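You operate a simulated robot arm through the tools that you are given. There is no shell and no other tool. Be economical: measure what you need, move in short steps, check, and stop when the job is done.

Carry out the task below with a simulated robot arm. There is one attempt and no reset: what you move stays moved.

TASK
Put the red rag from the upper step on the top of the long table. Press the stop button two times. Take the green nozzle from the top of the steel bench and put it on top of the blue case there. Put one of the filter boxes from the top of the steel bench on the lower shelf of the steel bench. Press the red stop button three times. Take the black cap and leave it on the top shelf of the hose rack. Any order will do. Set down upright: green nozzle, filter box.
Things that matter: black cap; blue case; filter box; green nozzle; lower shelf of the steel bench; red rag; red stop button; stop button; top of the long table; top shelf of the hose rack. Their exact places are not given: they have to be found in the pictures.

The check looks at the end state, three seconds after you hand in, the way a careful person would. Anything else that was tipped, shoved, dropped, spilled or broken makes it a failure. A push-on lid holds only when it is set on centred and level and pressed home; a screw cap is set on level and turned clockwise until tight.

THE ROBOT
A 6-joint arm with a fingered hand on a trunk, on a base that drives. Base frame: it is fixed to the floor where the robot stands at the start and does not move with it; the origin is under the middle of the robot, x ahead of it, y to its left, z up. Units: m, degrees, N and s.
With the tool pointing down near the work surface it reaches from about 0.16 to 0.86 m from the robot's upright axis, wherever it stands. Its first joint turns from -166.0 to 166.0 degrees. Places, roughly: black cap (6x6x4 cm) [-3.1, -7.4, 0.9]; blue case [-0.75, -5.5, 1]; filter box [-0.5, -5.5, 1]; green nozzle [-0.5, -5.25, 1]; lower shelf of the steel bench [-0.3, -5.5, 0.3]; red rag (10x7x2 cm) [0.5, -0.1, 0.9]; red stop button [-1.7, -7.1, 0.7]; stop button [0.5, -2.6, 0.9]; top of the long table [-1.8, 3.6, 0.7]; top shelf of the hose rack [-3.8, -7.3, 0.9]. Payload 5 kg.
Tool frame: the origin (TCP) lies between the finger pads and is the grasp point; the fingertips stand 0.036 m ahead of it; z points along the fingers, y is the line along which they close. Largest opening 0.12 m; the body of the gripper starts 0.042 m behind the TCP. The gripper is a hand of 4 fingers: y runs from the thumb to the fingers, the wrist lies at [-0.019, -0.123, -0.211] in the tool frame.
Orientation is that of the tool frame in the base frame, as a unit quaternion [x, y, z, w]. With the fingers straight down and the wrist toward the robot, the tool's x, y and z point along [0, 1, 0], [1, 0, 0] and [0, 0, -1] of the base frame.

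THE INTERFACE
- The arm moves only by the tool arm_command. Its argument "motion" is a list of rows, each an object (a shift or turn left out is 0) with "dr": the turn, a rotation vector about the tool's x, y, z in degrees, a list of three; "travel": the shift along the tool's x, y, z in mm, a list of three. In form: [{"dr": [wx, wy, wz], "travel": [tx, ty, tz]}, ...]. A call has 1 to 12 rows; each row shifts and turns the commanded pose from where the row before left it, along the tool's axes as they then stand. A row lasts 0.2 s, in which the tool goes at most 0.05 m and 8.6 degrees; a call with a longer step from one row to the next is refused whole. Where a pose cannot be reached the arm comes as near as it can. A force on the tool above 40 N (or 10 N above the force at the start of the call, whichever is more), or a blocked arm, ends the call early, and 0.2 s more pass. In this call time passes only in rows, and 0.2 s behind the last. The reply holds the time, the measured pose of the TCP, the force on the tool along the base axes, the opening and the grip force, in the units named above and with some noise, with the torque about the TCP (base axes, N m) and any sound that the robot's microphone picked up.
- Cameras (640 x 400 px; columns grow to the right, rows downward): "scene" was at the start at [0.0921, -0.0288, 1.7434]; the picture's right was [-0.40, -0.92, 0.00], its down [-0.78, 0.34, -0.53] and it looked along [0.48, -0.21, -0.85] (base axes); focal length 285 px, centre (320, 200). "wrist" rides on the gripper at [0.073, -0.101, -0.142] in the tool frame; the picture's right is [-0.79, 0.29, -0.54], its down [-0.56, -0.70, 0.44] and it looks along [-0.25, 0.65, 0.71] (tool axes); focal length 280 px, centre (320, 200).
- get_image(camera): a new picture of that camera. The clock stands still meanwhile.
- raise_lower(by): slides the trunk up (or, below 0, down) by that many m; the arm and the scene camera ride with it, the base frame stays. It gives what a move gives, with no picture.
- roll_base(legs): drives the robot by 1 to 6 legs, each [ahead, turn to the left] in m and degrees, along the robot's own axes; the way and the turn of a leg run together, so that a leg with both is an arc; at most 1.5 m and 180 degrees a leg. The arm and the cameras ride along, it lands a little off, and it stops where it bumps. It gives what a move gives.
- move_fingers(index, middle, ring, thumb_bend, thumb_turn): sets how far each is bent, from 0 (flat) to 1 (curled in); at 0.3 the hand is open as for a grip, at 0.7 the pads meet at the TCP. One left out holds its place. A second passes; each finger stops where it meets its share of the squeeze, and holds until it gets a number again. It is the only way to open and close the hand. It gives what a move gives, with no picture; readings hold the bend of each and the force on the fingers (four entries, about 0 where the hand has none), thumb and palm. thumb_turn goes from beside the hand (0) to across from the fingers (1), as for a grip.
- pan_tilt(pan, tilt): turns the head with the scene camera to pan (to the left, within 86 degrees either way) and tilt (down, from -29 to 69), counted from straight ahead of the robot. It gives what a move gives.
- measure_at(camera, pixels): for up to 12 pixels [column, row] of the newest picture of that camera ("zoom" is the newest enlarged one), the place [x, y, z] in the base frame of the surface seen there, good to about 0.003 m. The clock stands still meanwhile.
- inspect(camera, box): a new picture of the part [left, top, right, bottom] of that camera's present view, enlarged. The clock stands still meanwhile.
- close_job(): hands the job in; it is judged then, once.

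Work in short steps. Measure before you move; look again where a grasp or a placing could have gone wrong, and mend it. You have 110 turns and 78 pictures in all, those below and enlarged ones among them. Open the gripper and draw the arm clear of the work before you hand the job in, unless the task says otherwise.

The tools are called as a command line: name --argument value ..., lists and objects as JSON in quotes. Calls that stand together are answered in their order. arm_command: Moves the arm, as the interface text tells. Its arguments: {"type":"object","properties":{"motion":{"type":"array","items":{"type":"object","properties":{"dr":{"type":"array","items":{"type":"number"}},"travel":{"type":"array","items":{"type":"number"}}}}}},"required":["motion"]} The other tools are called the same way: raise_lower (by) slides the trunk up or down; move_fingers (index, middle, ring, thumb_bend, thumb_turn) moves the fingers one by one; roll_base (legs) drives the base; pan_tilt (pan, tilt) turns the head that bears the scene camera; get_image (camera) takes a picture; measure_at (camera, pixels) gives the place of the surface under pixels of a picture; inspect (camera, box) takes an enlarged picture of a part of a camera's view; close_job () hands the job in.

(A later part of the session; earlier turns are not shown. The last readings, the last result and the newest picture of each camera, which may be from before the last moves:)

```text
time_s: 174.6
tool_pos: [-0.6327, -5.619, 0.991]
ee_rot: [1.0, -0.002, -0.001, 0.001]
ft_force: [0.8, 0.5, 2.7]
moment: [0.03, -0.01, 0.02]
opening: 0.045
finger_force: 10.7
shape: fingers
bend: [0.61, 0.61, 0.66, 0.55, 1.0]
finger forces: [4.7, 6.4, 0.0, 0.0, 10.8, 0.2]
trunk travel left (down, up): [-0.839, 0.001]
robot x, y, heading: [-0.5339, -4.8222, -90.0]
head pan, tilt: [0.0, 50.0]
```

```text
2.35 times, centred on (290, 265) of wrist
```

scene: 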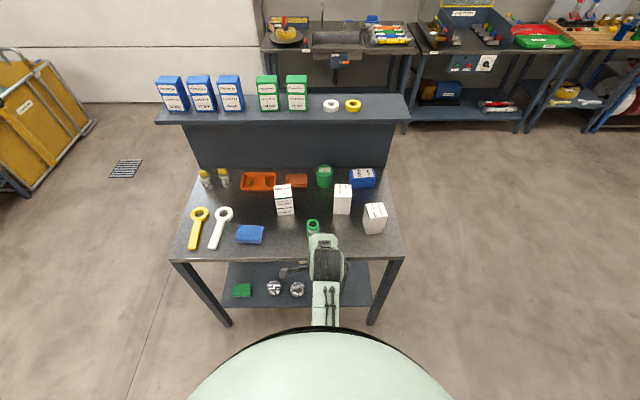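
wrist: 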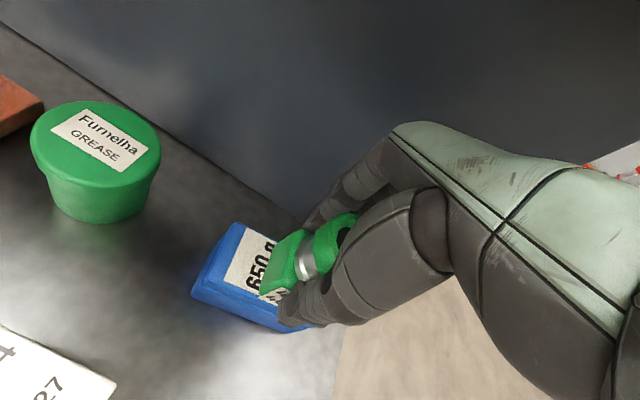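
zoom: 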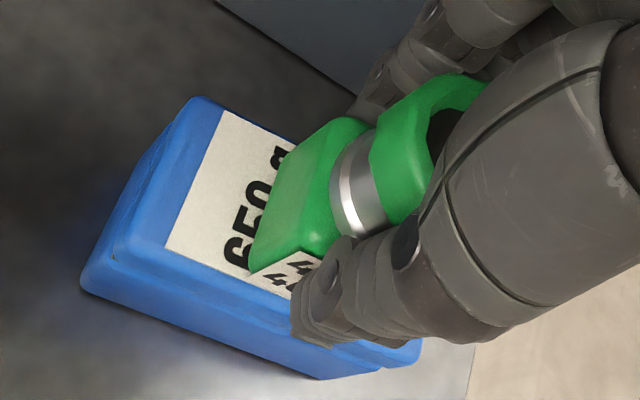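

In contact and centred on the case. Releasing gently in two stages.

move_fingers --index 0.5 --middle 0.5 --ring 0.5 --thumb_bend 0.45

move_fingers --index 0.3 --middle 0.3 --ring 0.3 --thumb_bend 0.3

arm_command --motion '[{"travel": [0, 0, -25]}, {"travel": [0, 0, -20]}]'

get_image --camera "wrist"

```text
time_s: 175.6
tool_pos: [-0.6322, -5.6176, 0.9922]
ee_rot: [1.0, -0.002, -0.001, 0.0]
ft_force: [0.5, -0.2, -0.9]
moment: [0.01, -0.03, -0.03]
opening: 0.0711
finger_force: 0.1
shape: fingers
bend: [0.5, 0.5, 0.5, 0.45, 0.99]
finger forces: [0.0, 0.1, 0.0, 0.0, 0.0, 0.0]
trunk travel left (down, up): [-0.839, 0.001]
robot x, y, heading: [-0.5337, -4.8242, -90.3]
head pan, tilt: [0.0, 50.0]
```

```text
time_s: 176.6
tool_pos: [-0.6321, -5.6183, 0.9922]
ee_rot: [1.0, -0.001, -0.001, 0.0]
ft_force: [0.1, 0.4, 0.4]
moment: [-0.02, 0.01, 0.03]
opening: 0.123
finger_force: 0.1
shape: fingers
bend: [0.3, 0.3, 0.3, 0.3, 0.98]
finger forces: [0.0, 0.0, 0.0, 0.2, 0.1, 0.0]
trunk travel left (down, up): [-0.839, 0.001]
robot x, y, heading: [-0.5314, -4.824, -90.2]
head pan, tilt: [0.0, 50.0]
```

```text
time_s: 177.2
tool_pos: [-0.6332, -5.6185, 1.0369]
ee_rot: [1.0, -0.002, -0.001, -0.001]
ft_force: [0.4, 0.0, -0.1]
moment: [-0.03, 0.0, -0.02]
opening: 0.1232
finger_force: 0.0
shape: fingers
bend: [0.3, 0.3, 0.3, 0.3, 0.98]
finger forces: [0.0, 0.0, 0.0, 0.1, 0.1, 0.1]
trunk travel left (down, up): [-0.839, 0.001]
robot x, y, heading: [-0.5378, -4.8236, -90.0]
head pan, tilt: [0.0, 50.0]
```

```text
25 pictures are left
```

wrist: 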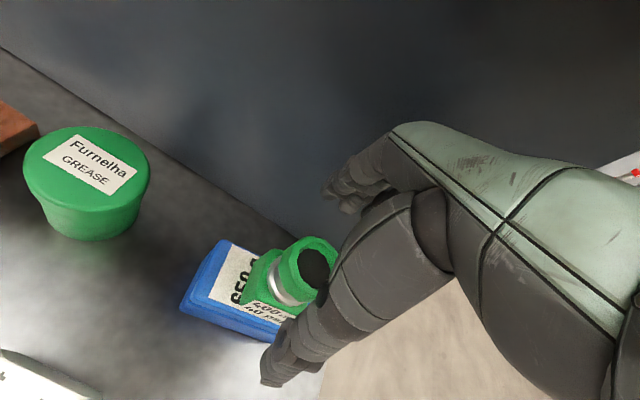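

Nozzle stands upright on the case. The fingers must not cross it when backing out, and the shelf limits lifting; so I'll slide sideways (−x) 100 mm with the nozzle passing through the open gap, then withdraw.

arm_command --motion '[{"travel": [-35, 0, 0]}, {"travel": [-35, 0, 0]}, {"travel": [-35, 0, 0]}, {"travel": [0, -45, 0]}, {"travel": [0, -45, 0]}, {"travel": [0, -45, 0]}, {"travel": [0, -45, -20]}, {"travel": [0, -45, -20]}, {"travel": [0, -45, 0]}]'

inspect --camera "scene" --box '[260, 130, 460, 290]'

```text
time_s: 179.2
tool_pos: [-0.7356, -5.3454, 1.0787]
ee_rot: [1.0, -0.002, -0.001, 0.001]
ft_force: [0.1, 0.7, 0.4]
moment: [-0.01, 0.04, -0.02]
opening: 0.1234
finger_force: 0.2
shape: fingers
bend: [0.3, 0.3, 0.3, 0.3, 0.98]
finger forces: [0.0, 0.1, 0.0, 0.0, 0.1, 0.0]
trunk travel left (down, up): [-0.839, 0.001]
robot x, y, heading: [-0.5344, -4.8277, -90.3]
head pan, tilt: [0.0, 50.0]
```

```text
2.50 times, centred on (360, 210) of scene
```

zoom: 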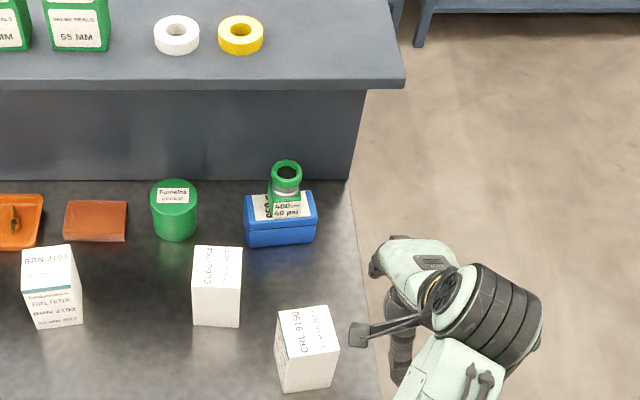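

Nozzle placed well. Now filter box "CRL 9150": centre ≈(−0.650,−5.374), 65×56 mm, rotated ≈5.4°, top 0.973. Turning to match, moving above it and lowering partway.

arm_command --motion '[{"dr": [0, 0, -5.4]}, {"travel": [28, 12, 0]}, {"travel": [28, 12, 0]}, {"travel": [27, 12, 0]}, {"travel": [0, 0, 40]}]'

get_image --camera "wrist"

```text
time_s: 180.4
tool_pos: [-0.651, -5.3766, 1.0376]
ee_rot: [0.999, 0.044, 0.0, 0.0]
ft_force: [-0.2, -0.7, 0.8]
moment: [0.02, 0.0, 0.01]
opening: 0.1235
finger_force: 0.0
shape: fingers
bend: [0.3, 0.3, 0.3, 0.3, 0.98]
finger forces: [0.1, 0.0, 0.1, 0.1, 0.1, 0.0]
trunk travel left (down, up): [-0.839, 0.001]
robot x, y, heading: [-0.5278, -4.828, -90.2]
head pan, tilt: [0.0, 50.0]
```

```text
23 pictures are left
```

wrist: 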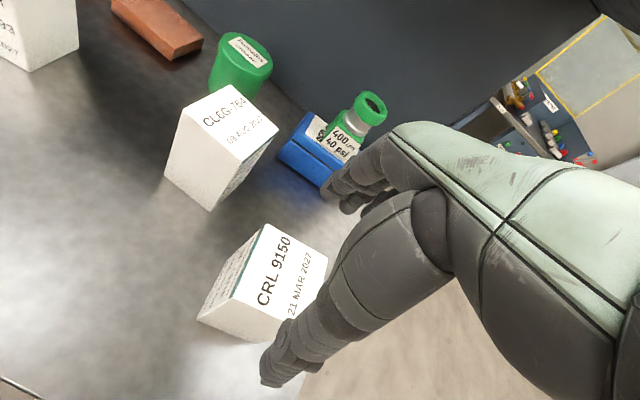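

Aligned. Lowering to z≈0.938 and gripping.

arm_command --motion '[{"travel": [4, 0, 35]}, {"travel": [0, 0, 30]}, {"travel": [0, 0, 20]}, {"travel": [0, 0, 13]}]'

move_fingers --index 0.63 --middle 0.63 --ring 0.63 --thumb_bend 0.6

get_image --camera "wrist"

```text
time_s: 181.4
tool_pos: [-0.6478, -5.3763, 0.9382]
ee_rot: [0.999, 0.045, -0.001, 0.001]
ft_force: [-0.7, 0.8, 1.0]
moment: [0.01, -0.02, 0.02]
opening: 0.1236
finger_force: 0.8
shape: fingers
bend: [0.3, 0.3, 0.3, 0.3, 0.98]
finger forces: [0.0, 0.0, 0.0, 0.0, 1.5, 0.0]
trunk travel left (down, up): [-0.839, 0.001]
robot x, y, heading: [-0.532, -4.825, -90.3]
head pan, tilt: [0.0, 50.0]
```

```text
time_s: 182.4
tool_pos: [-0.6481, -5.3757, 0.938]
ee_rot: [0.999, 0.046, -0.002, 0.001]
ft_force: [0.5, -3.3, 4.6]
moment: [-0.55, 0.07, 0.08]
opening: 0.0695
finger_force: 37.2
shape: fingers
bend: [0.45, 0.51, 0.5, 0.57, 0.99]
finger forces: [22.0, 8.6, 6.7, 0.1, 38.0, 0.1]
trunk travel left (down, up): [-0.839, 0.001]
robot x, y, heading: [-0.5324, -4.8258, -90.0]
head pan, tilt: [0.0, 50.0]
```

```text
22 pictures are left
```

wrist: 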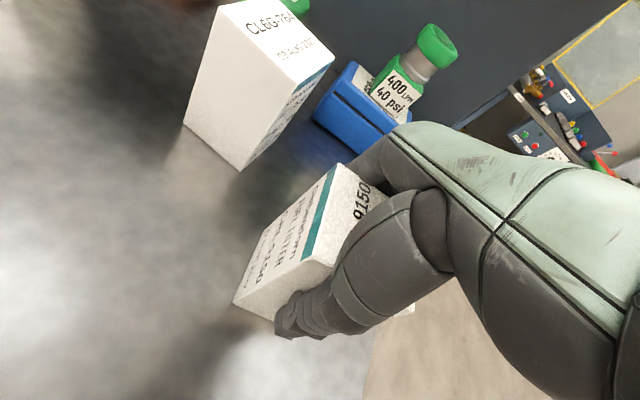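

Grip is strong at 37 N; easing the thumb slightly.

move_fingers --thumb_bend 0.55

arm_command --motion '[{"travel": [0, 0, -15]}, {"travel": [0, 0, -30]}, {"travel": [0, 0, -40]}]'

inspect --camera "wrist" --box '[160, 100, 440, 380]'

```text
time_s: 183.4
tool_pos: [-0.6484, -5.3767, 0.9382]
ee_rot: [0.999, 0.044, -0.001, 0.001]
ft_force: [0.3, -3.4, 7.3]
moment: [-0.73, 0.06, 0.03]
opening: 0.0714
finger_force: 35.4
shape: fingers
bend: [0.45, 0.51, 0.5, 0.54, 0.99]
finger forces: [20.5, 8.5, 6.9, 0.1, 34.5, 0.1]
trunk travel left (down, up): [-0.839, 0.001]
robot x, y, heading: [-0.5322, -4.8243, -90.2]
head pan, tilt: [0.0, 50.0]
```

```text
time_s: 184.2
tool_pos: [-0.6481, -5.3768, 1.0228]
ee_rot: [0.999, 0.045, 0.0, -0.002]
ft_force: [-0.1, 0.9, -5.1]
moment: [-0.01, 0.01, -0.01]
opening: 0.0709
finger_force: 32.8
shape: fingers
bend: [0.45, 0.52, 0.51, 0.54, 0.99]
finger forces: [17.9, 6.8, 6.5, 0.0, 34.5, 0.1]
trunk travel left (down, up): [-0.839, 0.001]
robot x, y, heading: [-0.5375, -4.8211, -90.1]
head pan, tilt: [0.0, 50.0]
```

```text
1.43 times, centred on (300, 240) of wrist
```

zoom: 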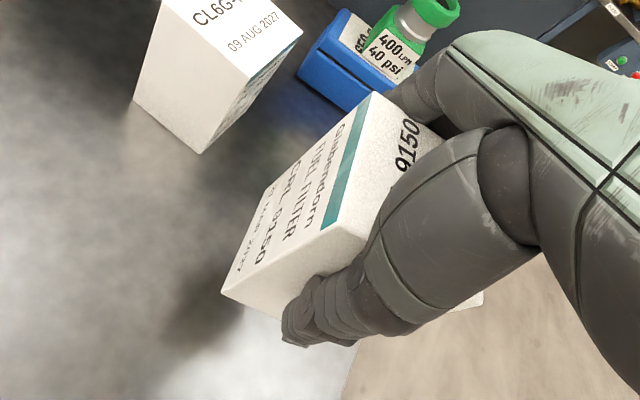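

The box is held and lifted. Raising, drawing back, backing the base off and lowering the trunk to see the lower shelf.

arm_command --motion '[{"travel": [0, 0, -40]}, {"travel": [0, -45, 0]}, {"travel": [0, -45, 0]}, {"travel": [0, -45, 0]}, {"travel": [0, -35, 0]}]'

roll_base --legs '[[-0.5, 0]]'

raise_lower --by -0.57

pan_tilt --pan 0 --tilt 35

get_image --camera "scene"

```text
time_s: 185.4
tool_pos: [-0.6618, -5.2056, 1.064]
ee_rot: [0.999, 0.045, -0.001, 0.001]
ft_force: [0.9, 0.5, -3.8]
moment: [-0.07, -0.01, 0.02]
opening: 0.0709
finger_force: 32.5
shape: fingers
bend: [0.46, 0.52, 0.52, 0.54, 0.99]
finger forces: [17.9, 6.9, 6.4, 0.0, 34.3, 0.0]
trunk travel left (down, up): [-0.839, 0.001]
robot x, y, heading: [-0.5321, -4.8227, -90.1]
head pan, tilt: [0.0, 50.0]
```

```text
time_s: 188.6
tool_pos: [-0.6616, -4.7077, 1.064]
ee_rot: [0.999, 0.044, -0.001, 0.0]
ft_force: [0.4, -1.3, -4.8]
moment: [0.01, 0.0, 0.01]
opening: 0.0708
finger_force: 33.1
shape: fingers
bend: [0.46, 0.52, 0.52, 0.54, 0.99]
finger forces: [18.1, 6.9, 6.5, 0.1, 34.0, 0.0]
trunk travel left (down, up): [-0.839, 0.001]
robot x, y, heading: [-0.5298, -4.3303, -90.4]
head pan, tilt: [0.0, 50.0]
```

```text
refused: -0.57 is not a number from -0.4 to 0.4
```

```text
time_s: 189.4
tool_pos: [-0.6611, -4.709, 1.064]
ee_rot: [0.999, 0.045, 0.0, 0.0]
ft_force: [-0.1, 0.4, -4.1]
moment: [0.01, 0.0, 0.0]
opening: 0.0709
finger_force: 32.6
shape: fingers
bend: [0.46, 0.52, 0.52, 0.54, 0.99]
finger forces: [18.0, 6.8, 6.5, 0.1, 34.1, 0.0]
trunk travel left (down, up): [-0.839, 0.001]
robot x, y, heading: [-0.5346, -4.3273, -90.6]
head pan, tilt: [0.0, 35.0]
```

```text
20 pictures are left
```

scene: 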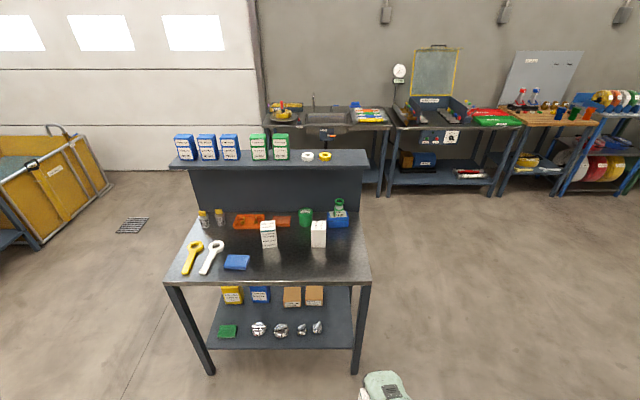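

The lower shelf is visible; its right strip around (337,320) is free. Measuring limits there, then lowering the trunk in two moves.

measure_at --camera "scene" --pixels '[[317, 328], [321, 333], [338, 322], [348, 346], [355, 345], [314, 300], [326, 305], [340, 300], [352, 330], [335, 343], [345, 281], [366, 283]]'

raise_lower --by -0.4

raise_lower --by -0.15

```text
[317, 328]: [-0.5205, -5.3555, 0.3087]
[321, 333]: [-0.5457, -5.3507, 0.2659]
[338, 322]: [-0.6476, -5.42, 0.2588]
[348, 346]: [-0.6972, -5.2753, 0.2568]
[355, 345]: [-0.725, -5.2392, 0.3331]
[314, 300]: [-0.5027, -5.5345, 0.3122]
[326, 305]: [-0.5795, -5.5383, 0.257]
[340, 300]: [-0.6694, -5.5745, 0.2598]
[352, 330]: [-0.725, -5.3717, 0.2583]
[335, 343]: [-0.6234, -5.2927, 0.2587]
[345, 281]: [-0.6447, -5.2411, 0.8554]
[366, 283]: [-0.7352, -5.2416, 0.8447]
```

```text
time_s: 193.2
tool_pos: [-0.6623, -4.7079, 0.6638]
ee_rot: [0.999, 0.044, -0.001, 0.0]
ft_force: [-0.8, -0.3, -4.3]
moment: [-0.03, -0.02, -0.03]
opening: 0.0707
finger_force: 32.8
shape: fingers
bend: [0.46, 0.52, 0.52, 0.54, 0.99]
finger forces: [18.1, 6.7, 6.5, 0.0, 33.9, 0.0]
trunk travel left (down, up): [-0.439, 0.401]
robot x, y, heading: [-0.5286, -4.3251, -90.1]
head pan, tilt: [0.0, 35.0]
```

```text
time_s: 194.9
tool_pos: [-0.6608, -4.7091, 0.5128]
ee_rot: [0.999, 0.044, -0.001, 0.001]
ft_force: [0.2, -0.7, -3.8]
moment: [-0.03, 0.0, 0.01]
opening: 0.0707
finger_force: 32.6
shape: fingers
bend: [0.46, 0.52, 0.52, 0.54, 0.99]
finger forces: [18.1, 6.7, 6.4, 0.1, 34.0, 0.2]
trunk travel left (down, up): [-0.289, 0.551]
robot x, y, heading: [-0.5305, -4.325, -90.3]
head pan, tilt: [0.0, 35.0]
```

Shelf z 0.258; chrome fitting ends at x −0.55, leg from x≈−0.70. Target (−0.625,−5.36). Rolling forward, squaring the yaw and lowering to TCP ≈0.42 in front of the shelf.

roll_base --legs '[[0.43, 0]]'

arm_command --motion '[{"dr": [0, 0, 5.1]}, {"travel": [36, 0, 0]}, {"travel": [0, 0, 45]}, {"travel": [0, 0, 45]}]'

get_image --camera "wrist"

```text
time_s: 197.8
tool_pos: [-0.6645, -5.1364, 0.5145]
ee_rot: [0.999, 0.043, -0.001, 0.0]
ft_force: [0.1, 0.1, -4.9]
moment: [0.01, -0.03, -0.01]
opening: 0.0707
finger_force: 32.6
shape: fingers
bend: [0.46, 0.52, 0.52, 0.54, 0.99]
finger forces: [18.1, 6.8, 6.6, 0.0, 33.9, 0.0]
trunk travel left (down, up): [-0.289, 0.551]
robot x, y, heading: [-0.5304, -4.7518, -90.4]
head pan, tilt: [0.0, 35.0]
```

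```text
time_s: 199.0
tool_pos: [-0.6628, -5.1892, 0.4612]
ee_rot: [0.999, -0.003, -0.032, 0.043]
ft_force: [0.3, -0.3, -3.0]
moment: [-0.03, 0.01, 0.01]
opening: 0.0707
finger_force: 31.9
shape: fingers
bend: [0.46, 0.52, 0.52, 0.54, 0.99]
finger forces: [17.9, 6.6, 6.4, 0.0, 32.7, 0.0]
trunk travel left (down, up): [-0.289, 0.551]
robot x, y, heading: [-0.5351, -4.757, -90.3]
head pan, tilt: [0.0, 35.0]
stopped in row 4: the arm was blocked; the commanded pose is now the measured one
```

```text
19 pictures are left
```

wrist: 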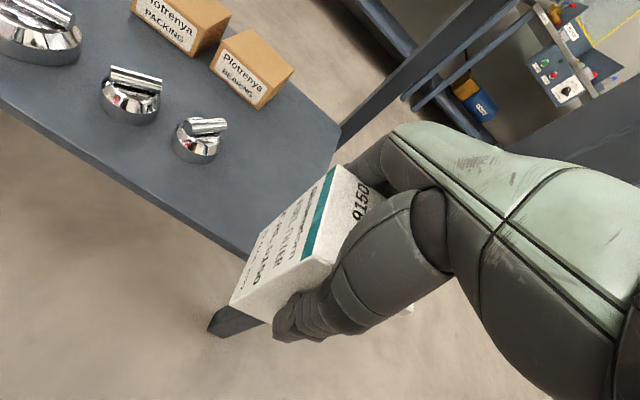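

The arm was blocked without tool force — probably the elbow. Looking with the head at the arm and bench edge.

pan_tilt --pan 0 --tilt 55

get_image --camera "scene"

measure_at --camera "scene" --pixels '[[320, 200], [340, 220], [360, 240], [340, 260], [360, 280], [340, 300], [370, 220], [370, 260], [300, 260], [330, 330]]'

```text
time_s: 199.8
tool_pos: [-0.661, -5.1889, 0.4551]
ee_rot: [0.999, -0.002, -0.029, 0.039]
ft_force: [0.2, -0.2, -4.1]
moment: [0.03, -0.05, -0.02]
opening: 0.0707
finger_force: 32.2
shape: fingers
bend: [0.46, 0.52, 0.52, 0.54, 0.99]
finger forces: [17.9, 6.6, 6.3, 0.0, 32.8, 0.0]
trunk travel left (down, up): [-0.289, 0.551]
robot x, y, heading: [-0.5301, -4.754, -90.3]
head pan, tilt: [0.0, 55.0]
```

```text
18 pictures are left
```

scene: 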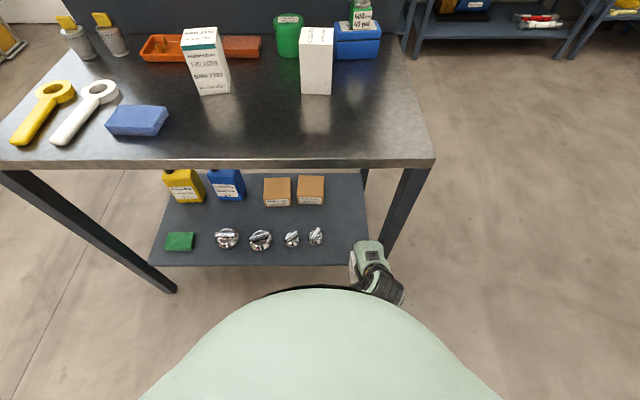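

```text
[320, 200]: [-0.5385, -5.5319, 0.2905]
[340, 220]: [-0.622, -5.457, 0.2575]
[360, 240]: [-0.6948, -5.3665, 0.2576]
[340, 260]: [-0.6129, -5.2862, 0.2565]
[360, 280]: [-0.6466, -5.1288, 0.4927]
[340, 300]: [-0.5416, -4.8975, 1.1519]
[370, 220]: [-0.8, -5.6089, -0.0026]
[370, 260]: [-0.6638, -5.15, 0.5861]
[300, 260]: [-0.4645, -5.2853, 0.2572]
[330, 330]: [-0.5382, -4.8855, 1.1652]
```

The elbow isn't near the bench; the folded forearm is likely against the robot's own body. I'll back off, extend and level the arm, shift to x −0.625, and lower the trunk further instead.

roll_base --legs '[[-0.2, 0]]'

arm_command --motion '[{"travel": [0, 0, -40]}, {"dr": [4.5, 3.3, 0], "travel": [0, 0, 0]}, {"travel": [0, 30, -30]}, {"travel": [18, 30, -20]}, {"travel": [18, 30, -20]}, {"travel": [0, 35, -10]}]'

```text
time_s: 201.5
tool_pos: [-0.6584, -4.987, 0.4541]
ee_rot: [0.999, -0.002, -0.029, 0.038]
ft_force: [0.6, 0.2, -4.3]
moment: [0.01, 0.0, 0.01]
opening: 0.0707
finger_force: 31.9
shape: fingers
bend: [0.46, 0.52, 0.52, 0.54, 0.99]
finger forces: [18.0, 6.6, 6.4, 0.1, 32.5, 0.1]
trunk travel left (down, up): [-0.289, 0.551]
robot x, y, heading: [-0.5323, -4.5512, -90.4]
head pan, tilt: [0.0, 55.0]
```

```text
time_s: 202.9
tool_pos: [-0.6203, -5.1054, 0.5802]
ee_rot: [1.0, -0.001, 0.001, 0.003]
ft_force: [-0.5, -1.2, -4.5]
moment: [-0.02, -0.02, 0.01]
opening: 0.0707
finger_force: 31.1
shape: fingers
bend: [0.46, 0.52, 0.53, 0.54, 0.99]
finger forces: [18.0, 6.5, 6.4, 0.0, 31.6, 0.0]
trunk travel left (down, up): [-0.289, 0.551]
robot x, y, heading: [-0.5313, -4.5541, -90.3]
head pan, tilt: [0.0, 55.0]
```

Level again. Lowering the trunk 0.14 and rolling 0.08 forward.

raise_lower --by -0.14

roll_base --legs '[[0.08, 0]]'

arm_command --motion '[{"travel": [0, 40, 5]}, {"travel": [0, 40, 5]}, {"travel": [0, 40, 5]}, {"travel": [0, 40, 5]}]'

get_image --camera "wrist"

```text
time_s: 204.6
tool_pos: [-0.6199, -5.1036, 0.4397]
ee_rot: [1.0, -0.001, 0.001, 0.005]
ft_force: [-0.2, 0.2, -3.9]
moment: [0.01, 0.02, 0.0]
opening: 0.071
finger_force: 31.3
shape: fingers
bend: [0.46, 0.52, 0.53, 0.54, 0.99]
finger forces: [18.0, 6.5, 6.4, 0.0, 31.5, 0.1]
trunk travel left (down, up): [-0.149, 0.691]
robot x, y, heading: [-0.5325, -4.5539, -90.1]
head pan, tilt: [0.0, 55.0]
```

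```text
time_s: 205.7
tool_pos: [-0.622, -5.1846, 0.4392]
ee_rot: [1.0, -0.002, 0.001, 0.004]
ft_force: [-0.5, -0.5, -3.8]
moment: [-0.01, -0.05, -0.01]
opening: 0.0709
finger_force: 31.0
shape: fingers
bend: [0.46, 0.52, 0.53, 0.54, 0.99]
finger forces: [17.9, 6.5, 6.4, 0.0, 31.6, 0.0]
trunk travel left (down, up): [-0.149, 0.691]
robot x, y, heading: [-0.53, -4.6323, -90.3]
head pan, tilt: [0.0, 55.0]
```

```text
time_s: 206.7
tool_pos: [-0.6219, -5.3467, 0.4209]
ee_rot: [1.0, -0.003, 0.0, 0.004]
ft_force: [-0.4, 0.2, -4.5]
moment: [-0.03, -0.02, -0.01]
opening: 0.0708
finger_force: 30.8
shape: fingers
bend: [0.46, 0.52, 0.53, 0.54, 0.99]
finger forces: [17.9, 6.3, 6.1, 0.1, 30.8, 0.0]
trunk travel left (down, up): [-0.149, 0.691]
robot x, y, heading: [-0.5311, -4.6329, -90.3]
head pan, tilt: [0.0, 55.0]
```

```text
17 pictures are left
```

wrist: 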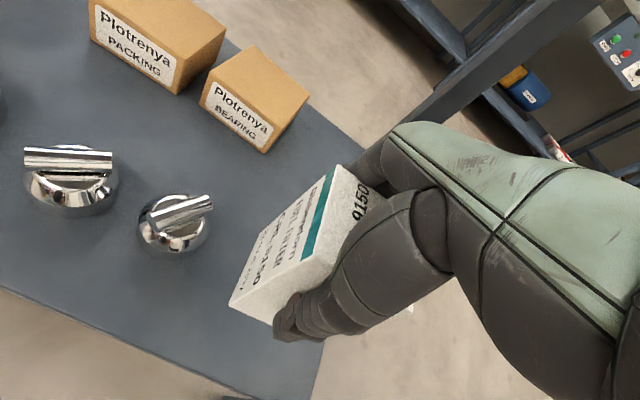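

Box is above free shelf space, clear of fittings. Moving 10 mm deeper and lowering to near contact.

arm_command --motion '[{"travel": [0, 10, 30]}, {"travel": [0, 0, 30]}, {"travel": [0, 0, 12]}, {"travel": [0, 0, 4]}, {"travel": [0, 0, 2]}]'

measure_at --camera "wrist" --pixels '[[335, 175], [300, 200], [232, 300], [262, 230], [238, 285], [290, 250], [330, 260]]'

```text
time_s: 207.9
tool_pos: [-0.6215, -5.3554, 0.3428]
ee_rot: [1.0, -0.001, 0.001, 0.004]
ft_force: [0.4, 0.0, -4.4]
moment: [0.01, 0.01, -0.02]
opening: 0.0706
finger_force: 30.2
shape: fingers
bend: [0.46, 0.52, 0.53, 0.54, 0.99]
finger forces: [17.6, 6.3, 6.2, 0.0, 30.5, 0.0]
trunk travel left (down, up): [-0.149, 0.691]
robot x, y, heading: [-0.5348, -4.6331, -90.2]
head pan, tilt: [0.0, 55.0]
```

```text
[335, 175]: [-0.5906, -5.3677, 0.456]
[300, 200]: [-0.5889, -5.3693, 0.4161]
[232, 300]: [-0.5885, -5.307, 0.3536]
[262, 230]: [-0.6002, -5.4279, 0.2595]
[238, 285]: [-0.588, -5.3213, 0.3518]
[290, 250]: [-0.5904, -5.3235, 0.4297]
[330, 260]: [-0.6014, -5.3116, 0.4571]
```

Box is essentially vertical. Final millimetres to contact.

arm_command --motion '[{"travel": [0, 0, 2]}, {"travel": [0, 0, 1.5]}, {"travel": [0, 0, 1.5]}]'

```text
time_s: 208.7
tool_pos: [-0.6211, -5.3555, 0.3401]
ee_rot: [1.0, -0.002, 0.0, 0.006]
ft_force: [0.9, 3.0, 8.0]
moment: [-0.08, 0.24, -0.06]
opening: 0.0706
finger_force: 33.2
shape: fingers
bend: [0.46, 0.52, 0.53, 0.54, 0.99]
finger forces: [17.6, 6.3, 7.0, 0.0, 35.0, 0.1]
trunk travel left (down, up): [-0.149, 0.691]
robot x, y, heading: [-0.5348, -4.6318, -90.3]
head pan, tilt: [0.0, 55.0]
```

Contact (8 N). Releasing gradually, then rising a little.

move_fingers --index 0.42 --middle 0.47 --ring 0.47 --thumb_bend 0.46

move_fingers --index 0.3 --middle 0.3 --ring 0.3 --thumb_bend 0.25

get_image --camera "wrist"

```text
time_s: 209.7
tool_pos: [-0.6222, -5.3554, 0.3379]
ee_rot: [1.0, -0.001, 0.002, 0.005]
ft_force: [2.8, 2.2, 6.8]
moment: [-0.22, 0.07, 0.06]
opening: 0.0893
finger_force: 10.1
shape: fingers
bend: [0.4, 0.47, 0.47, 0.46, 0.99]
finger forces: [9.2, 0.1, 0.2, 0.0, 10.8, 0.0]
trunk travel left (down, up): [-0.149, 0.691]
robot x, y, heading: [-0.533, -4.6307, -90.7]
head pan, tilt: [0.0, 55.0]
```

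```text
time_s: 210.7
tool_pos: [-0.6223, -5.3554, 0.3377]
ee_rot: [1.0, -0.002, 0.001, 0.005]
ft_force: [0.0, -0.6, -0.5]
moment: [0.0, -0.02, 0.0]
opening: 0.1275
finger_force: 0.1
shape: fingers
bend: [0.3, 0.3, 0.3, 0.25, 0.97]
finger forces: [0.0, 0.0, 0.0, 0.1, 0.1, 0.1]
trunk travel left (down, up): [-0.149, 0.691]
robot x, y, heading: [-0.5324, -4.6314, -90.4]
head pan, tilt: [0.0, 55.0]
```

```text
16 pictures are left
```

wrist: 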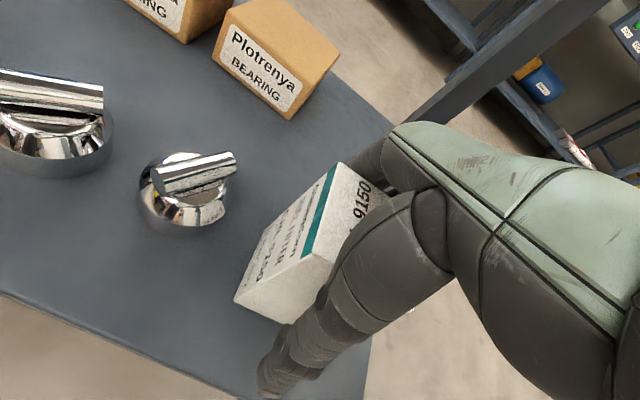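

Box is standing on the shelf. Raising 110 mm so fingers clear the box top, then drawing back.

arm_command --motion '[{"travel": [0, 0, -20]}, {"travel": [0, 0, -30]}, {"travel": [0, 0, -30]}, {"travel": [0, 0, -35]}, {"travel": [0, -40, 0]}, {"travel": [0, -40, 0]}, {"travel": [0, -40, 0]}, {"travel": [0, -40, 0]}]'

roll_base --legs '[[-0.4, 0]]'

raise_lower --by 0.4

pan_tilt --pan -15 --tilt 28

get_image --camera "scene"

```text
time_s: 212.5
tool_pos: [-0.6219, -5.1945, 0.4531]
ee_rot: [1.0, -0.001, 0.001, 0.005]
ft_force: [0.5, -0.2, 0.0]
moment: [0.0, 0.0, 0.03]
opening: 0.1279
finger_force: 0.1
shape: fingers
bend: [0.3, 0.3, 0.3, 0.25, 0.97]
finger forces: [0.0, 0.0, 0.0, 0.1, 0.1, 0.0]
trunk travel left (down, up): [-0.149, 0.691]
robot x, y, heading: [-0.5344, -4.6351, -90.5]
head pan, tilt: [0.0, 55.0]
```

```text
time_s: 215.2
tool_pos: [-0.6198, -4.79, 0.4518]
ee_rot: [1.0, -0.001, 0.001, 0.004]
ft_force: [0.3, 0.3, 0.0]
moment: [-0.01, 0.02, -0.01]
opening: 0.1284
finger_force: 0.1
shape: fingers
bend: [0.3, 0.3, 0.3, 0.25, 0.97]
finger forces: [0.0, 0.1, 0.0, 0.1, 0.1, 0.0]
trunk travel left (down, up): [-0.149, 0.691]
robot x, y, heading: [-0.5327, -4.23, -90.3]
head pan, tilt: [0.0, 55.0]
```

```text
time_s: 219.0
tool_pos: [-0.6175, -4.79, 0.8522]
ee_rot: [1.0, -0.001, 0.001, 0.004]
ft_force: [-0.2, 0.1, -0.2]
moment: [0.0, 0.01, 0.02]
opening: 0.1283
finger_force: 0.0
shape: fingers
bend: [0.3, 0.3, 0.3, 0.25, 0.97]
finger forces: [0.0, 0.0, 0.0, 0.1, 0.1, 0.0]
trunk travel left (down, up): [-0.549, 0.291]
robot x, y, heading: [-0.53, -4.229, -90.1]
head pan, tilt: [0.0, 55.0]
```

```text
time_s: 219.9
tool_pos: [-0.6181, -4.7899, 0.8517]
ee_rot: [1.0, -0.001, 0.0, 0.005]
ft_force: [0.2, -0.3, 0.3]
moment: [0.0, -0.01, 0.0]
opening: 0.1283
finger_force: 0.0
shape: fingers
bend: [0.3, 0.3, 0.3, 0.25, 0.97]
finger forces: [0.0, 0.0, 0.0, 0.0, 0.0, 0.1]
trunk travel left (down, up): [-0.549, 0.291]
robot x, y, heading: [-0.5308, -4.2285, -90.8]
head pan, tilt: [-15.0, 28.0]
```

```text
15 pictures are left
```

scene: 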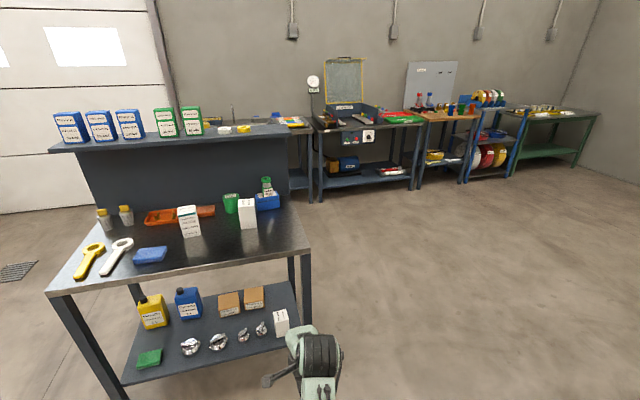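

Filter box is upright on the lower shelf. Next targets along the back wall: panel with buttons around (355,137), cap bench (430,115), hose rack (487,115). Measuring and zooming.

measure_at --camera "scene" --pixels '[[369, 136], [352, 139], [315, 130], [360, 125], [425, 118], [445, 116], [488, 118], [470, 122], [510, 116], [400, 185], [455, 175], [545, 115]]'

inspect --camera "scene" --box '[310, 60, 530, 200]'

```text
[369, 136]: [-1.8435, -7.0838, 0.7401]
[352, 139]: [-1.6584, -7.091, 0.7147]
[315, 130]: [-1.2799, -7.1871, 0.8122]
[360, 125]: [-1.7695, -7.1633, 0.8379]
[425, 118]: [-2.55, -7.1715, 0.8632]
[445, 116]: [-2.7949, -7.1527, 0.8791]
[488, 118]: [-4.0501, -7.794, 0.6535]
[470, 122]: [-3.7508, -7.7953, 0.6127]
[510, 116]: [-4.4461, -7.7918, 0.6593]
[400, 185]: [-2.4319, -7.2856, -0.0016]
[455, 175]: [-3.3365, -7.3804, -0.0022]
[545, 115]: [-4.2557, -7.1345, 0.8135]
```

```text
2.86 times, centred on (420, 130) of scene
```

zoom: 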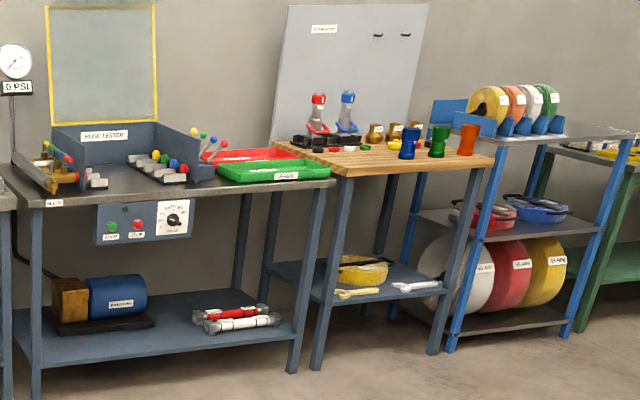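

Red STOP is on the vertical panel at about (−1.70,−7.09,0.71), facing +y. Driving around the bench to stand at (−1.70,−6.25), facing it.

roll_base --legs '[[0, -47], [0.8, 0], [0.8, 0], [0, 47.5], [0.9, 0]]'

pan_tilt --pan 0 --tilt 40

get_image --camera "scene"

```text
time_s: 238.7
tool_pos: [-1.8045, -6.7766, 0.8522]
ee_rot: [1.0, -0.003, 0.002, 0.005]
ft_force: [0.3, -0.4, -1.2]
moment: [0.0, -0.02, 0.01]
opening: 0.1282
finger_force: 0.0
shape: fingers
bend: [0.3, 0.3, 0.3, 0.25, 0.97]
finger forces: [0.0, 0.0, 0.0, 0.0, 0.0, 0.0]
trunk travel left (down, up): [-0.549, 0.291]
robot x, y, heading: [-1.7127, -6.2193, -90.5]
head pan, tilt: [-15.0, 28.0]
```

```text
time_s: 239.5
tool_pos: [-1.8018, -6.7784, 0.8529]
ee_rot: [1.0, -0.003, 0.001, 0.005]
ft_force: [-1.0, -0.5, 0.4]
moment: [-0.02, -0.03, -0.02]
opening: 0.1281
finger_force: 0.0
shape: fingers
bend: [0.3, 0.3, 0.3, 0.25, 0.97]
finger forces: [0.1, 0.1, 0.0, 0.0, 0.1, 0.0]
trunk travel left (down, up): [-0.549, 0.291]
robot x, y, heading: [-1.7137, -6.2133, -90.4]
head pan, tilt: [0.0, 40.0]
```

```text
13 pictures are left
```

scene: 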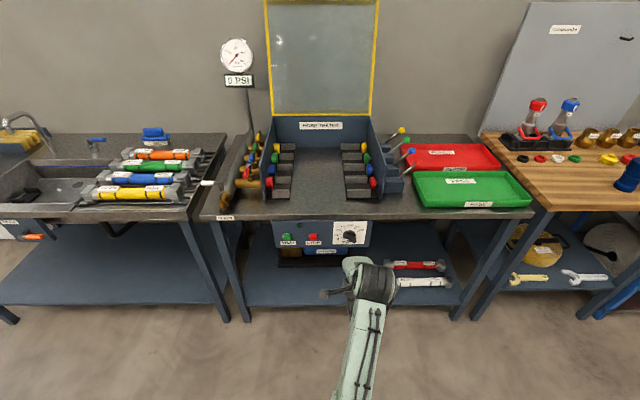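

Red button at (313,238). Measuring it and the panel around.

measure_at --camera "scene" --pixels '[[313, 237], [313, 240], [287, 238], [300, 230], [330, 228], [349, 234], [313, 222], [313, 216], [313, 247], [278, 236], [300, 250], [317, 237]]'

```text
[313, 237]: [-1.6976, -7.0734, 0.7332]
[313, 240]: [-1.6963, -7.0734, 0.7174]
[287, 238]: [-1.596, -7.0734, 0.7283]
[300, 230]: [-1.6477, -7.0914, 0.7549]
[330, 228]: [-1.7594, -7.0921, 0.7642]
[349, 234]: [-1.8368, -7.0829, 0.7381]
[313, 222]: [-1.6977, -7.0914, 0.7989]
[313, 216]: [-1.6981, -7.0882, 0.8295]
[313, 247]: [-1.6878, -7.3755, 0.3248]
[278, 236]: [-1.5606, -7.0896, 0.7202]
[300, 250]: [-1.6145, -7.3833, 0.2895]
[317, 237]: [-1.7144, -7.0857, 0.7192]
```

Button face centre (−1.697,−7.073,0.728). Making the pointing-index fist, shifting the tool, lowering the trunk, then pitching the hand forward.

move_fingers --index 0.4 --middle 1.0 --ring 1.0 --thumb_bend 1.0 --thumb_turn 1

raise_lower --by -0.2

arm_command --motion '[{"travel": [45, 15, 0]}, {"travel": [45, 15, 0]}, {"travel": [2, 40, 0]}]'

arm_command --motion '[{"dr": [-8, 0, 0]}, {"dr": [-8, 0, 0]}, {"dr": [-8, 0, 0]}, {"dr": [-8, 0, 0]}, {"dr": [-8, 0, 0]}, {"dr": [-8, 0, 0]}]'

```text
time_s: 240.5
tool_pos: [-1.8044, -6.7771, 0.8513]
ee_rot: [1.0, -0.002, 0.001, 0.004]
ft_force: [-0.2, 0.2, 0.0]
moment: [0.02, 0.02, 0.01]
opening: 0.0279
finger_force: 0.0
shape: fingers
bend: [0.36, 1.0, 1.0, 0.95, 1.0]
finger forces: [0.0, 0.0, 0.0, 0.0, 0.1, 0.0]
trunk travel left (down, up): [-0.549, 0.291]
robot x, y, heading: [-1.7133, -6.213, -90.5]
head pan, tilt: [0.0, 40.0]
```

```text
time_s: 242.7
tool_pos: [-1.8029, -6.7767, 0.6529]
ee_rot: [1.0, -0.003, 0.002, 0.004]
ft_force: [0.1, 0.3, 0.3]
moment: [0.05, 0.01, 0.0]
opening: 0.0277
finger_force: 0.0
shape: fingers
bend: [0.36, 1.0, 1.0, 0.95, 1.0]
finger forces: [0.1, 0.0, 0.0, 0.0, 0.0, 0.0]
trunk travel left (down, up): [-0.349, 0.491]
robot x, y, heading: [-1.7128, -6.2163, -90.3]
head pan, tilt: [0.0, 40.0]
```

```text
time_s: 243.5
tool_pos: [-1.7107, -6.8486, 0.6524]
ee_rot: [1.0, -0.003, 0.002, 0.004]
ft_force: [-0.1, 0.8, -0.7]
moment: [0.05, 0.01, -0.01]
opening: 0.0277
finger_force: 0.2
shape: fingers
bend: [0.36, 1.0, 1.0, 0.95, 1.0]
finger forces: [0.0, 0.0, 0.0, 0.0, 0.0, 0.1]
trunk travel left (down, up): [-0.349, 0.491]
robot x, y, heading: [-1.7145, -6.2154, -90.8]
head pan, tilt: [0.0, 40.0]
```

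```text
time_s: 244.9
tool_pos: [-1.7113, -6.8477, 0.6533]
ee_rot: [0.912, -0.003, -0.001, 0.411]
ft_force: [0.1, 0.7, 0.3]
moment: [0.01, 0.01, 0.02]
opening: 0.0278
finger_force: 0.1
shape: fingers
bend: [0.36, 1.0, 1.0, 0.95, 1.0]
finger forces: [0.0, 0.1, 0.0, 0.1, 0.0, 0.1]
trunk travel left (down, up): [-0.349, 0.491]
robot x, y, heading: [-1.7121, -6.2151, -90.3]
head pan, tilt: [0.0, 40.0]
```

Pitching works (48°). Continuing to about 80° and lowering the trunk meanwhile isn't needed yet.

arm_command --motion '[{"dr": [-8, 0, 0]}, {"dr": [-8, 0, 0]}, {"dr": [-8, 0, 0]}, {"dr": [-8, 0, 0]}]'

get_image --camera "wrist"

```text
time_s: 245.9
tool_pos: [-1.7116, -6.8482, 0.6521]
ee_rot: [0.763, -0.002, -0.001, 0.646]
ft_force: [-0.6, 0.1, 1.0]
moment: [-0.03, 0.0, -0.02]
opening: 0.0282
finger_force: 0.1
shape: fingers
bend: [0.36, 1.0, 1.0, 0.95, 1.0]
finger forces: [0.1, 0.0, 0.0, 0.0, 0.0, 0.1]
out of reach, approached as far as the arm can: row 2
trunk travel left (down, up): [-0.349, 0.491]
robot x, y, heading: [-1.7135, -6.2175, -90.7]
head pan, tilt: [0.0, 40.0]
```

```text
12 pictures are left
```

wrist: 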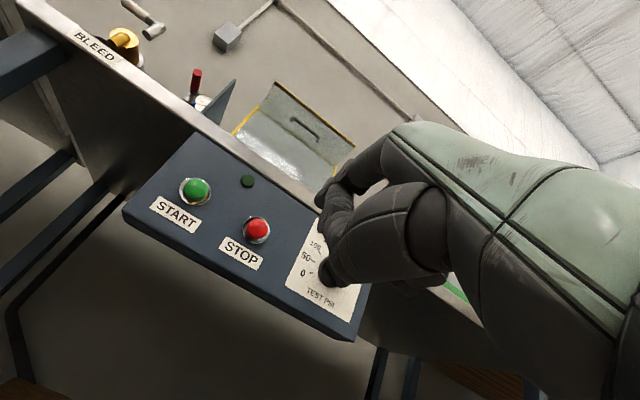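

The STOP button is at (257,228). Measuring it and the index tip (~(322,195)).

measure_at --camera "wrist" --pixels '[[257, 228], [320, 198], [318, 202], [322, 192], [328, 215], [330, 185], [322, 270], [345, 170], [326, 280]]'

```text
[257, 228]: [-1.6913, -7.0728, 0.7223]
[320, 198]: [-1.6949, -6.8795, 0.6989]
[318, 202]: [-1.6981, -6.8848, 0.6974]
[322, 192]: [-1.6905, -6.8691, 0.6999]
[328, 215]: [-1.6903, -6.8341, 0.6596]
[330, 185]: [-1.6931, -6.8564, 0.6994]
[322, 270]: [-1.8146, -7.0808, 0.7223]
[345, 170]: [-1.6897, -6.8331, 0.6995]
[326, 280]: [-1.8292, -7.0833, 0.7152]
```

Tip ≈(−1.699,−6.886,0.697); needs +27 mm up and ≈187 mm forward. Rolling 0.1 m closer, then aligning height and approaching to ~35 mm.

roll_base --legs '[[0.1, 0]]'

arm_command --motion '[{"travel": [3, 27, -4]}, {"travel": [0, 4, 25]}, {"travel": [0, 4, 25]}]'

inspect --camera "wrist" --box '[200, 120, 400, 300]'

```text
time_s: 247.1
tool_pos: [-1.7126, -6.9476, 0.6521]
ee_rot: [0.764, -0.003, -0.002, 0.646]
ft_force: [0.7, 0.0, 0.5]
moment: [-0.02, -0.04, -0.02]
opening: 0.0282
finger_force: 0.1
shape: fingers
bend: [0.36, 1.0, 1.0, 0.95, 1.0]
finger forces: [0.0, 0.1, 0.0, 0.0, 0.0, 0.0]
trunk travel left (down, up): [-0.349, 0.491]
robot x, y, heading: [-1.711, -6.3148, -90.4]
head pan, tilt: [0.0, 40.0]
```

```text
time_s: 247.9
tool_pos: [-1.7087, -7.0, 0.6792]
ee_rot: [0.763, -0.002, -0.001, 0.647]
ft_force: [0.0, 0.2, 0.7]
moment: [0.01, 0.02, -0.01]
opening: 0.0276
finger_force: 0.1
shape: fingers
bend: [0.36, 1.0, 1.0, 0.95, 1.0]
finger forces: [0.0, 0.0, 0.0, 0.0, 0.1, 0.0]
trunk travel left (down, up): [-0.349, 0.491]
robot x, y, heading: [-1.7088, -6.3168, -90.4]
head pan, tilt: [0.0, 40.0]
```

```text
2.22 times, centred on (300, 210) of wrist
```

zoom: 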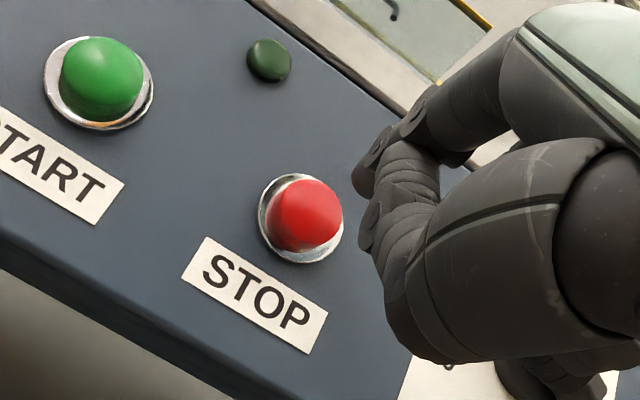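

measure_at --camera "zoom" --pixels '[[310, 205], [290, 215], [325, 210], [305, 185], [310, 240], [358, 180], [365, 190], [370, 170], [380, 145], [365, 235]]'

```text
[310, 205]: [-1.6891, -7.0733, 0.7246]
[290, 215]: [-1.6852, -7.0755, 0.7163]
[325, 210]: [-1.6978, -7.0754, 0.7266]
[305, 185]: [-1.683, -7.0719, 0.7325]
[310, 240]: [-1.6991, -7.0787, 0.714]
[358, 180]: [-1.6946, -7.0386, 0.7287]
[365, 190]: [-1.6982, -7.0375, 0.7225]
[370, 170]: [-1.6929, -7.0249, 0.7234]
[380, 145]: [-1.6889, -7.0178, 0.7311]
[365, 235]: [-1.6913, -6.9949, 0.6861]
```

Tip (−1.697,−7.039,0.725), button (−1.691,−7.073,0.725): 34 mm to go and 5 mm sideways. Approaching and pressing gently.

arm_command --motion '[{"travel": [5, 4.5, 27]}, {"travel": [0, 0.8, 5]}, {"travel": [0, 0.5, 3]}, {"travel": [0, 0.5, 3]}, {"travel": [0, 0.3, 2]}]'

```text
time_s: 249.1
tool_pos: [-1.7045, -7.0377, 0.6801]
ee_rot: [0.763, -0.002, -0.001, 0.646]
ft_force: [0.5, 27.2, -5.0]
moment: [-1.4, 0.08, 0.38]
opening: 0.0277
finger_force: 13.5
shape: fingers
bend: [0.37, 1.0, 1.0, 0.95, 1.0]
finger forces: [27.6, 0.0, 0.0, 0.1, 0.0, 0.1]
trunk travel left (down, up): [-0.349, 0.491]
robot x, y, heading: [-1.7136, -6.3172, -90.4]
head pan, tilt: [0.0, 40.0]
heard: click
```

First click. Backing off 18 mm fully.

arm_command --motion '[{"travel": [0, -1.6, -10]}, {"travel": [0, -1.8, -10]}, {}]'

arm_command --motion '[{"travel": [0, 1.5, 9]}, {"travel": [0, 0.8, 5]}, {"travel": [0, 0.6, 4]}, {"travel": [0, 0.3, 2]}]'

```text
time_s: 249.9
tool_pos: [-1.7045, -7.0191, 0.6797]
ee_rot: [0.763, -0.002, -0.001, 0.646]
ft_force: [0.1, 0.5, 0.7]
moment: [0.0, 0.01, -0.02]
opening: 0.0285
finger_force: 0.0
shape: fingers
bend: [0.36, 1.0, 1.0, 0.95, 1.0]
finger forces: [0.1, 0.0, 0.0, 0.0, 0.0, 0.0]
trunk travel left (down, up): [-0.349, 0.491]
robot x, y, heading: [-1.7161, -6.3169, -90.4]
head pan, tilt: [0.0, 40.0]
```

```text
time_s: 250.9
tool_pos: [-1.7061, -7.0377, 0.6801]
ee_rot: [0.763, -0.003, -0.002, 0.647]
ft_force: [1.1, 16.2, -0.6]
moment: [-0.88, 0.06, 0.15]
opening: 0.0284
finger_force: 8.7
shape: fingers
bend: [0.36, 1.0, 1.0, 0.95, 1.0]
finger forces: [16.9, 0.1, 0.0, 0.0, 0.0, 0.0]
trunk travel left (down, up): [-0.349, 0.491]
robot x, y, heading: [-1.7121, -6.3169, -90.4]
head pan, tilt: [0.0, 40.0]
heard: click
```

Second click. Release and press a third time.

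arm_command --motion '[{"travel": [0, -1.6, -10]}, {"travel": [0, -1.6, -10]}, {}]'

arm_command --motion '[{"travel": [0, 1.5, 9]}, {"travel": [0, 0.8, 5]}, {"travel": [0, 0.6, 4]}, {"travel": [0, 0.3, 2]}]'

```text
time_s: 251.7
tool_pos: [-1.7049, -7.0193, 0.6776]
ee_rot: [0.763, -0.003, -0.002, 0.646]
ft_force: [-0.6, 0.4, -0.5]
moment: [-0.04, 0.01, 0.01]
opening: 0.028
finger_force: 0.0
shape: fingers
bend: [0.36, 1.0, 1.0, 0.95, 1.0]
finger forces: [0.1, 0.0, 0.0, 0.1, 0.0, 0.1]
trunk travel left (down, up): [-0.349, 0.491]
robot x, y, heading: [-1.7125, -6.3195, -90.7]
head pan, tilt: [0.0, 40.0]
```

```text
time_s: 252.7
tool_pos: [-1.7058, -7.0383, 0.6787]
ee_rot: [0.763, -0.003, -0.002, 0.646]
ft_force: [0.8, 15.7, -0.3]
moment: [-0.88, 0.01, 0.16]
opening: 0.0285
finger_force: 8.0
shape: fingers
bend: [0.36, 1.0, 1.0, 0.95, 1.0]
finger forces: [16.5, 0.0, 0.0, 0.0, 0.1, 0.1]
trunk travel left (down, up): [-0.349, 0.491]
robot x, y, heading: [-1.7121, -6.316, -90.6]
head pan, tilt: [0.0, 40.0]
heard: click
```

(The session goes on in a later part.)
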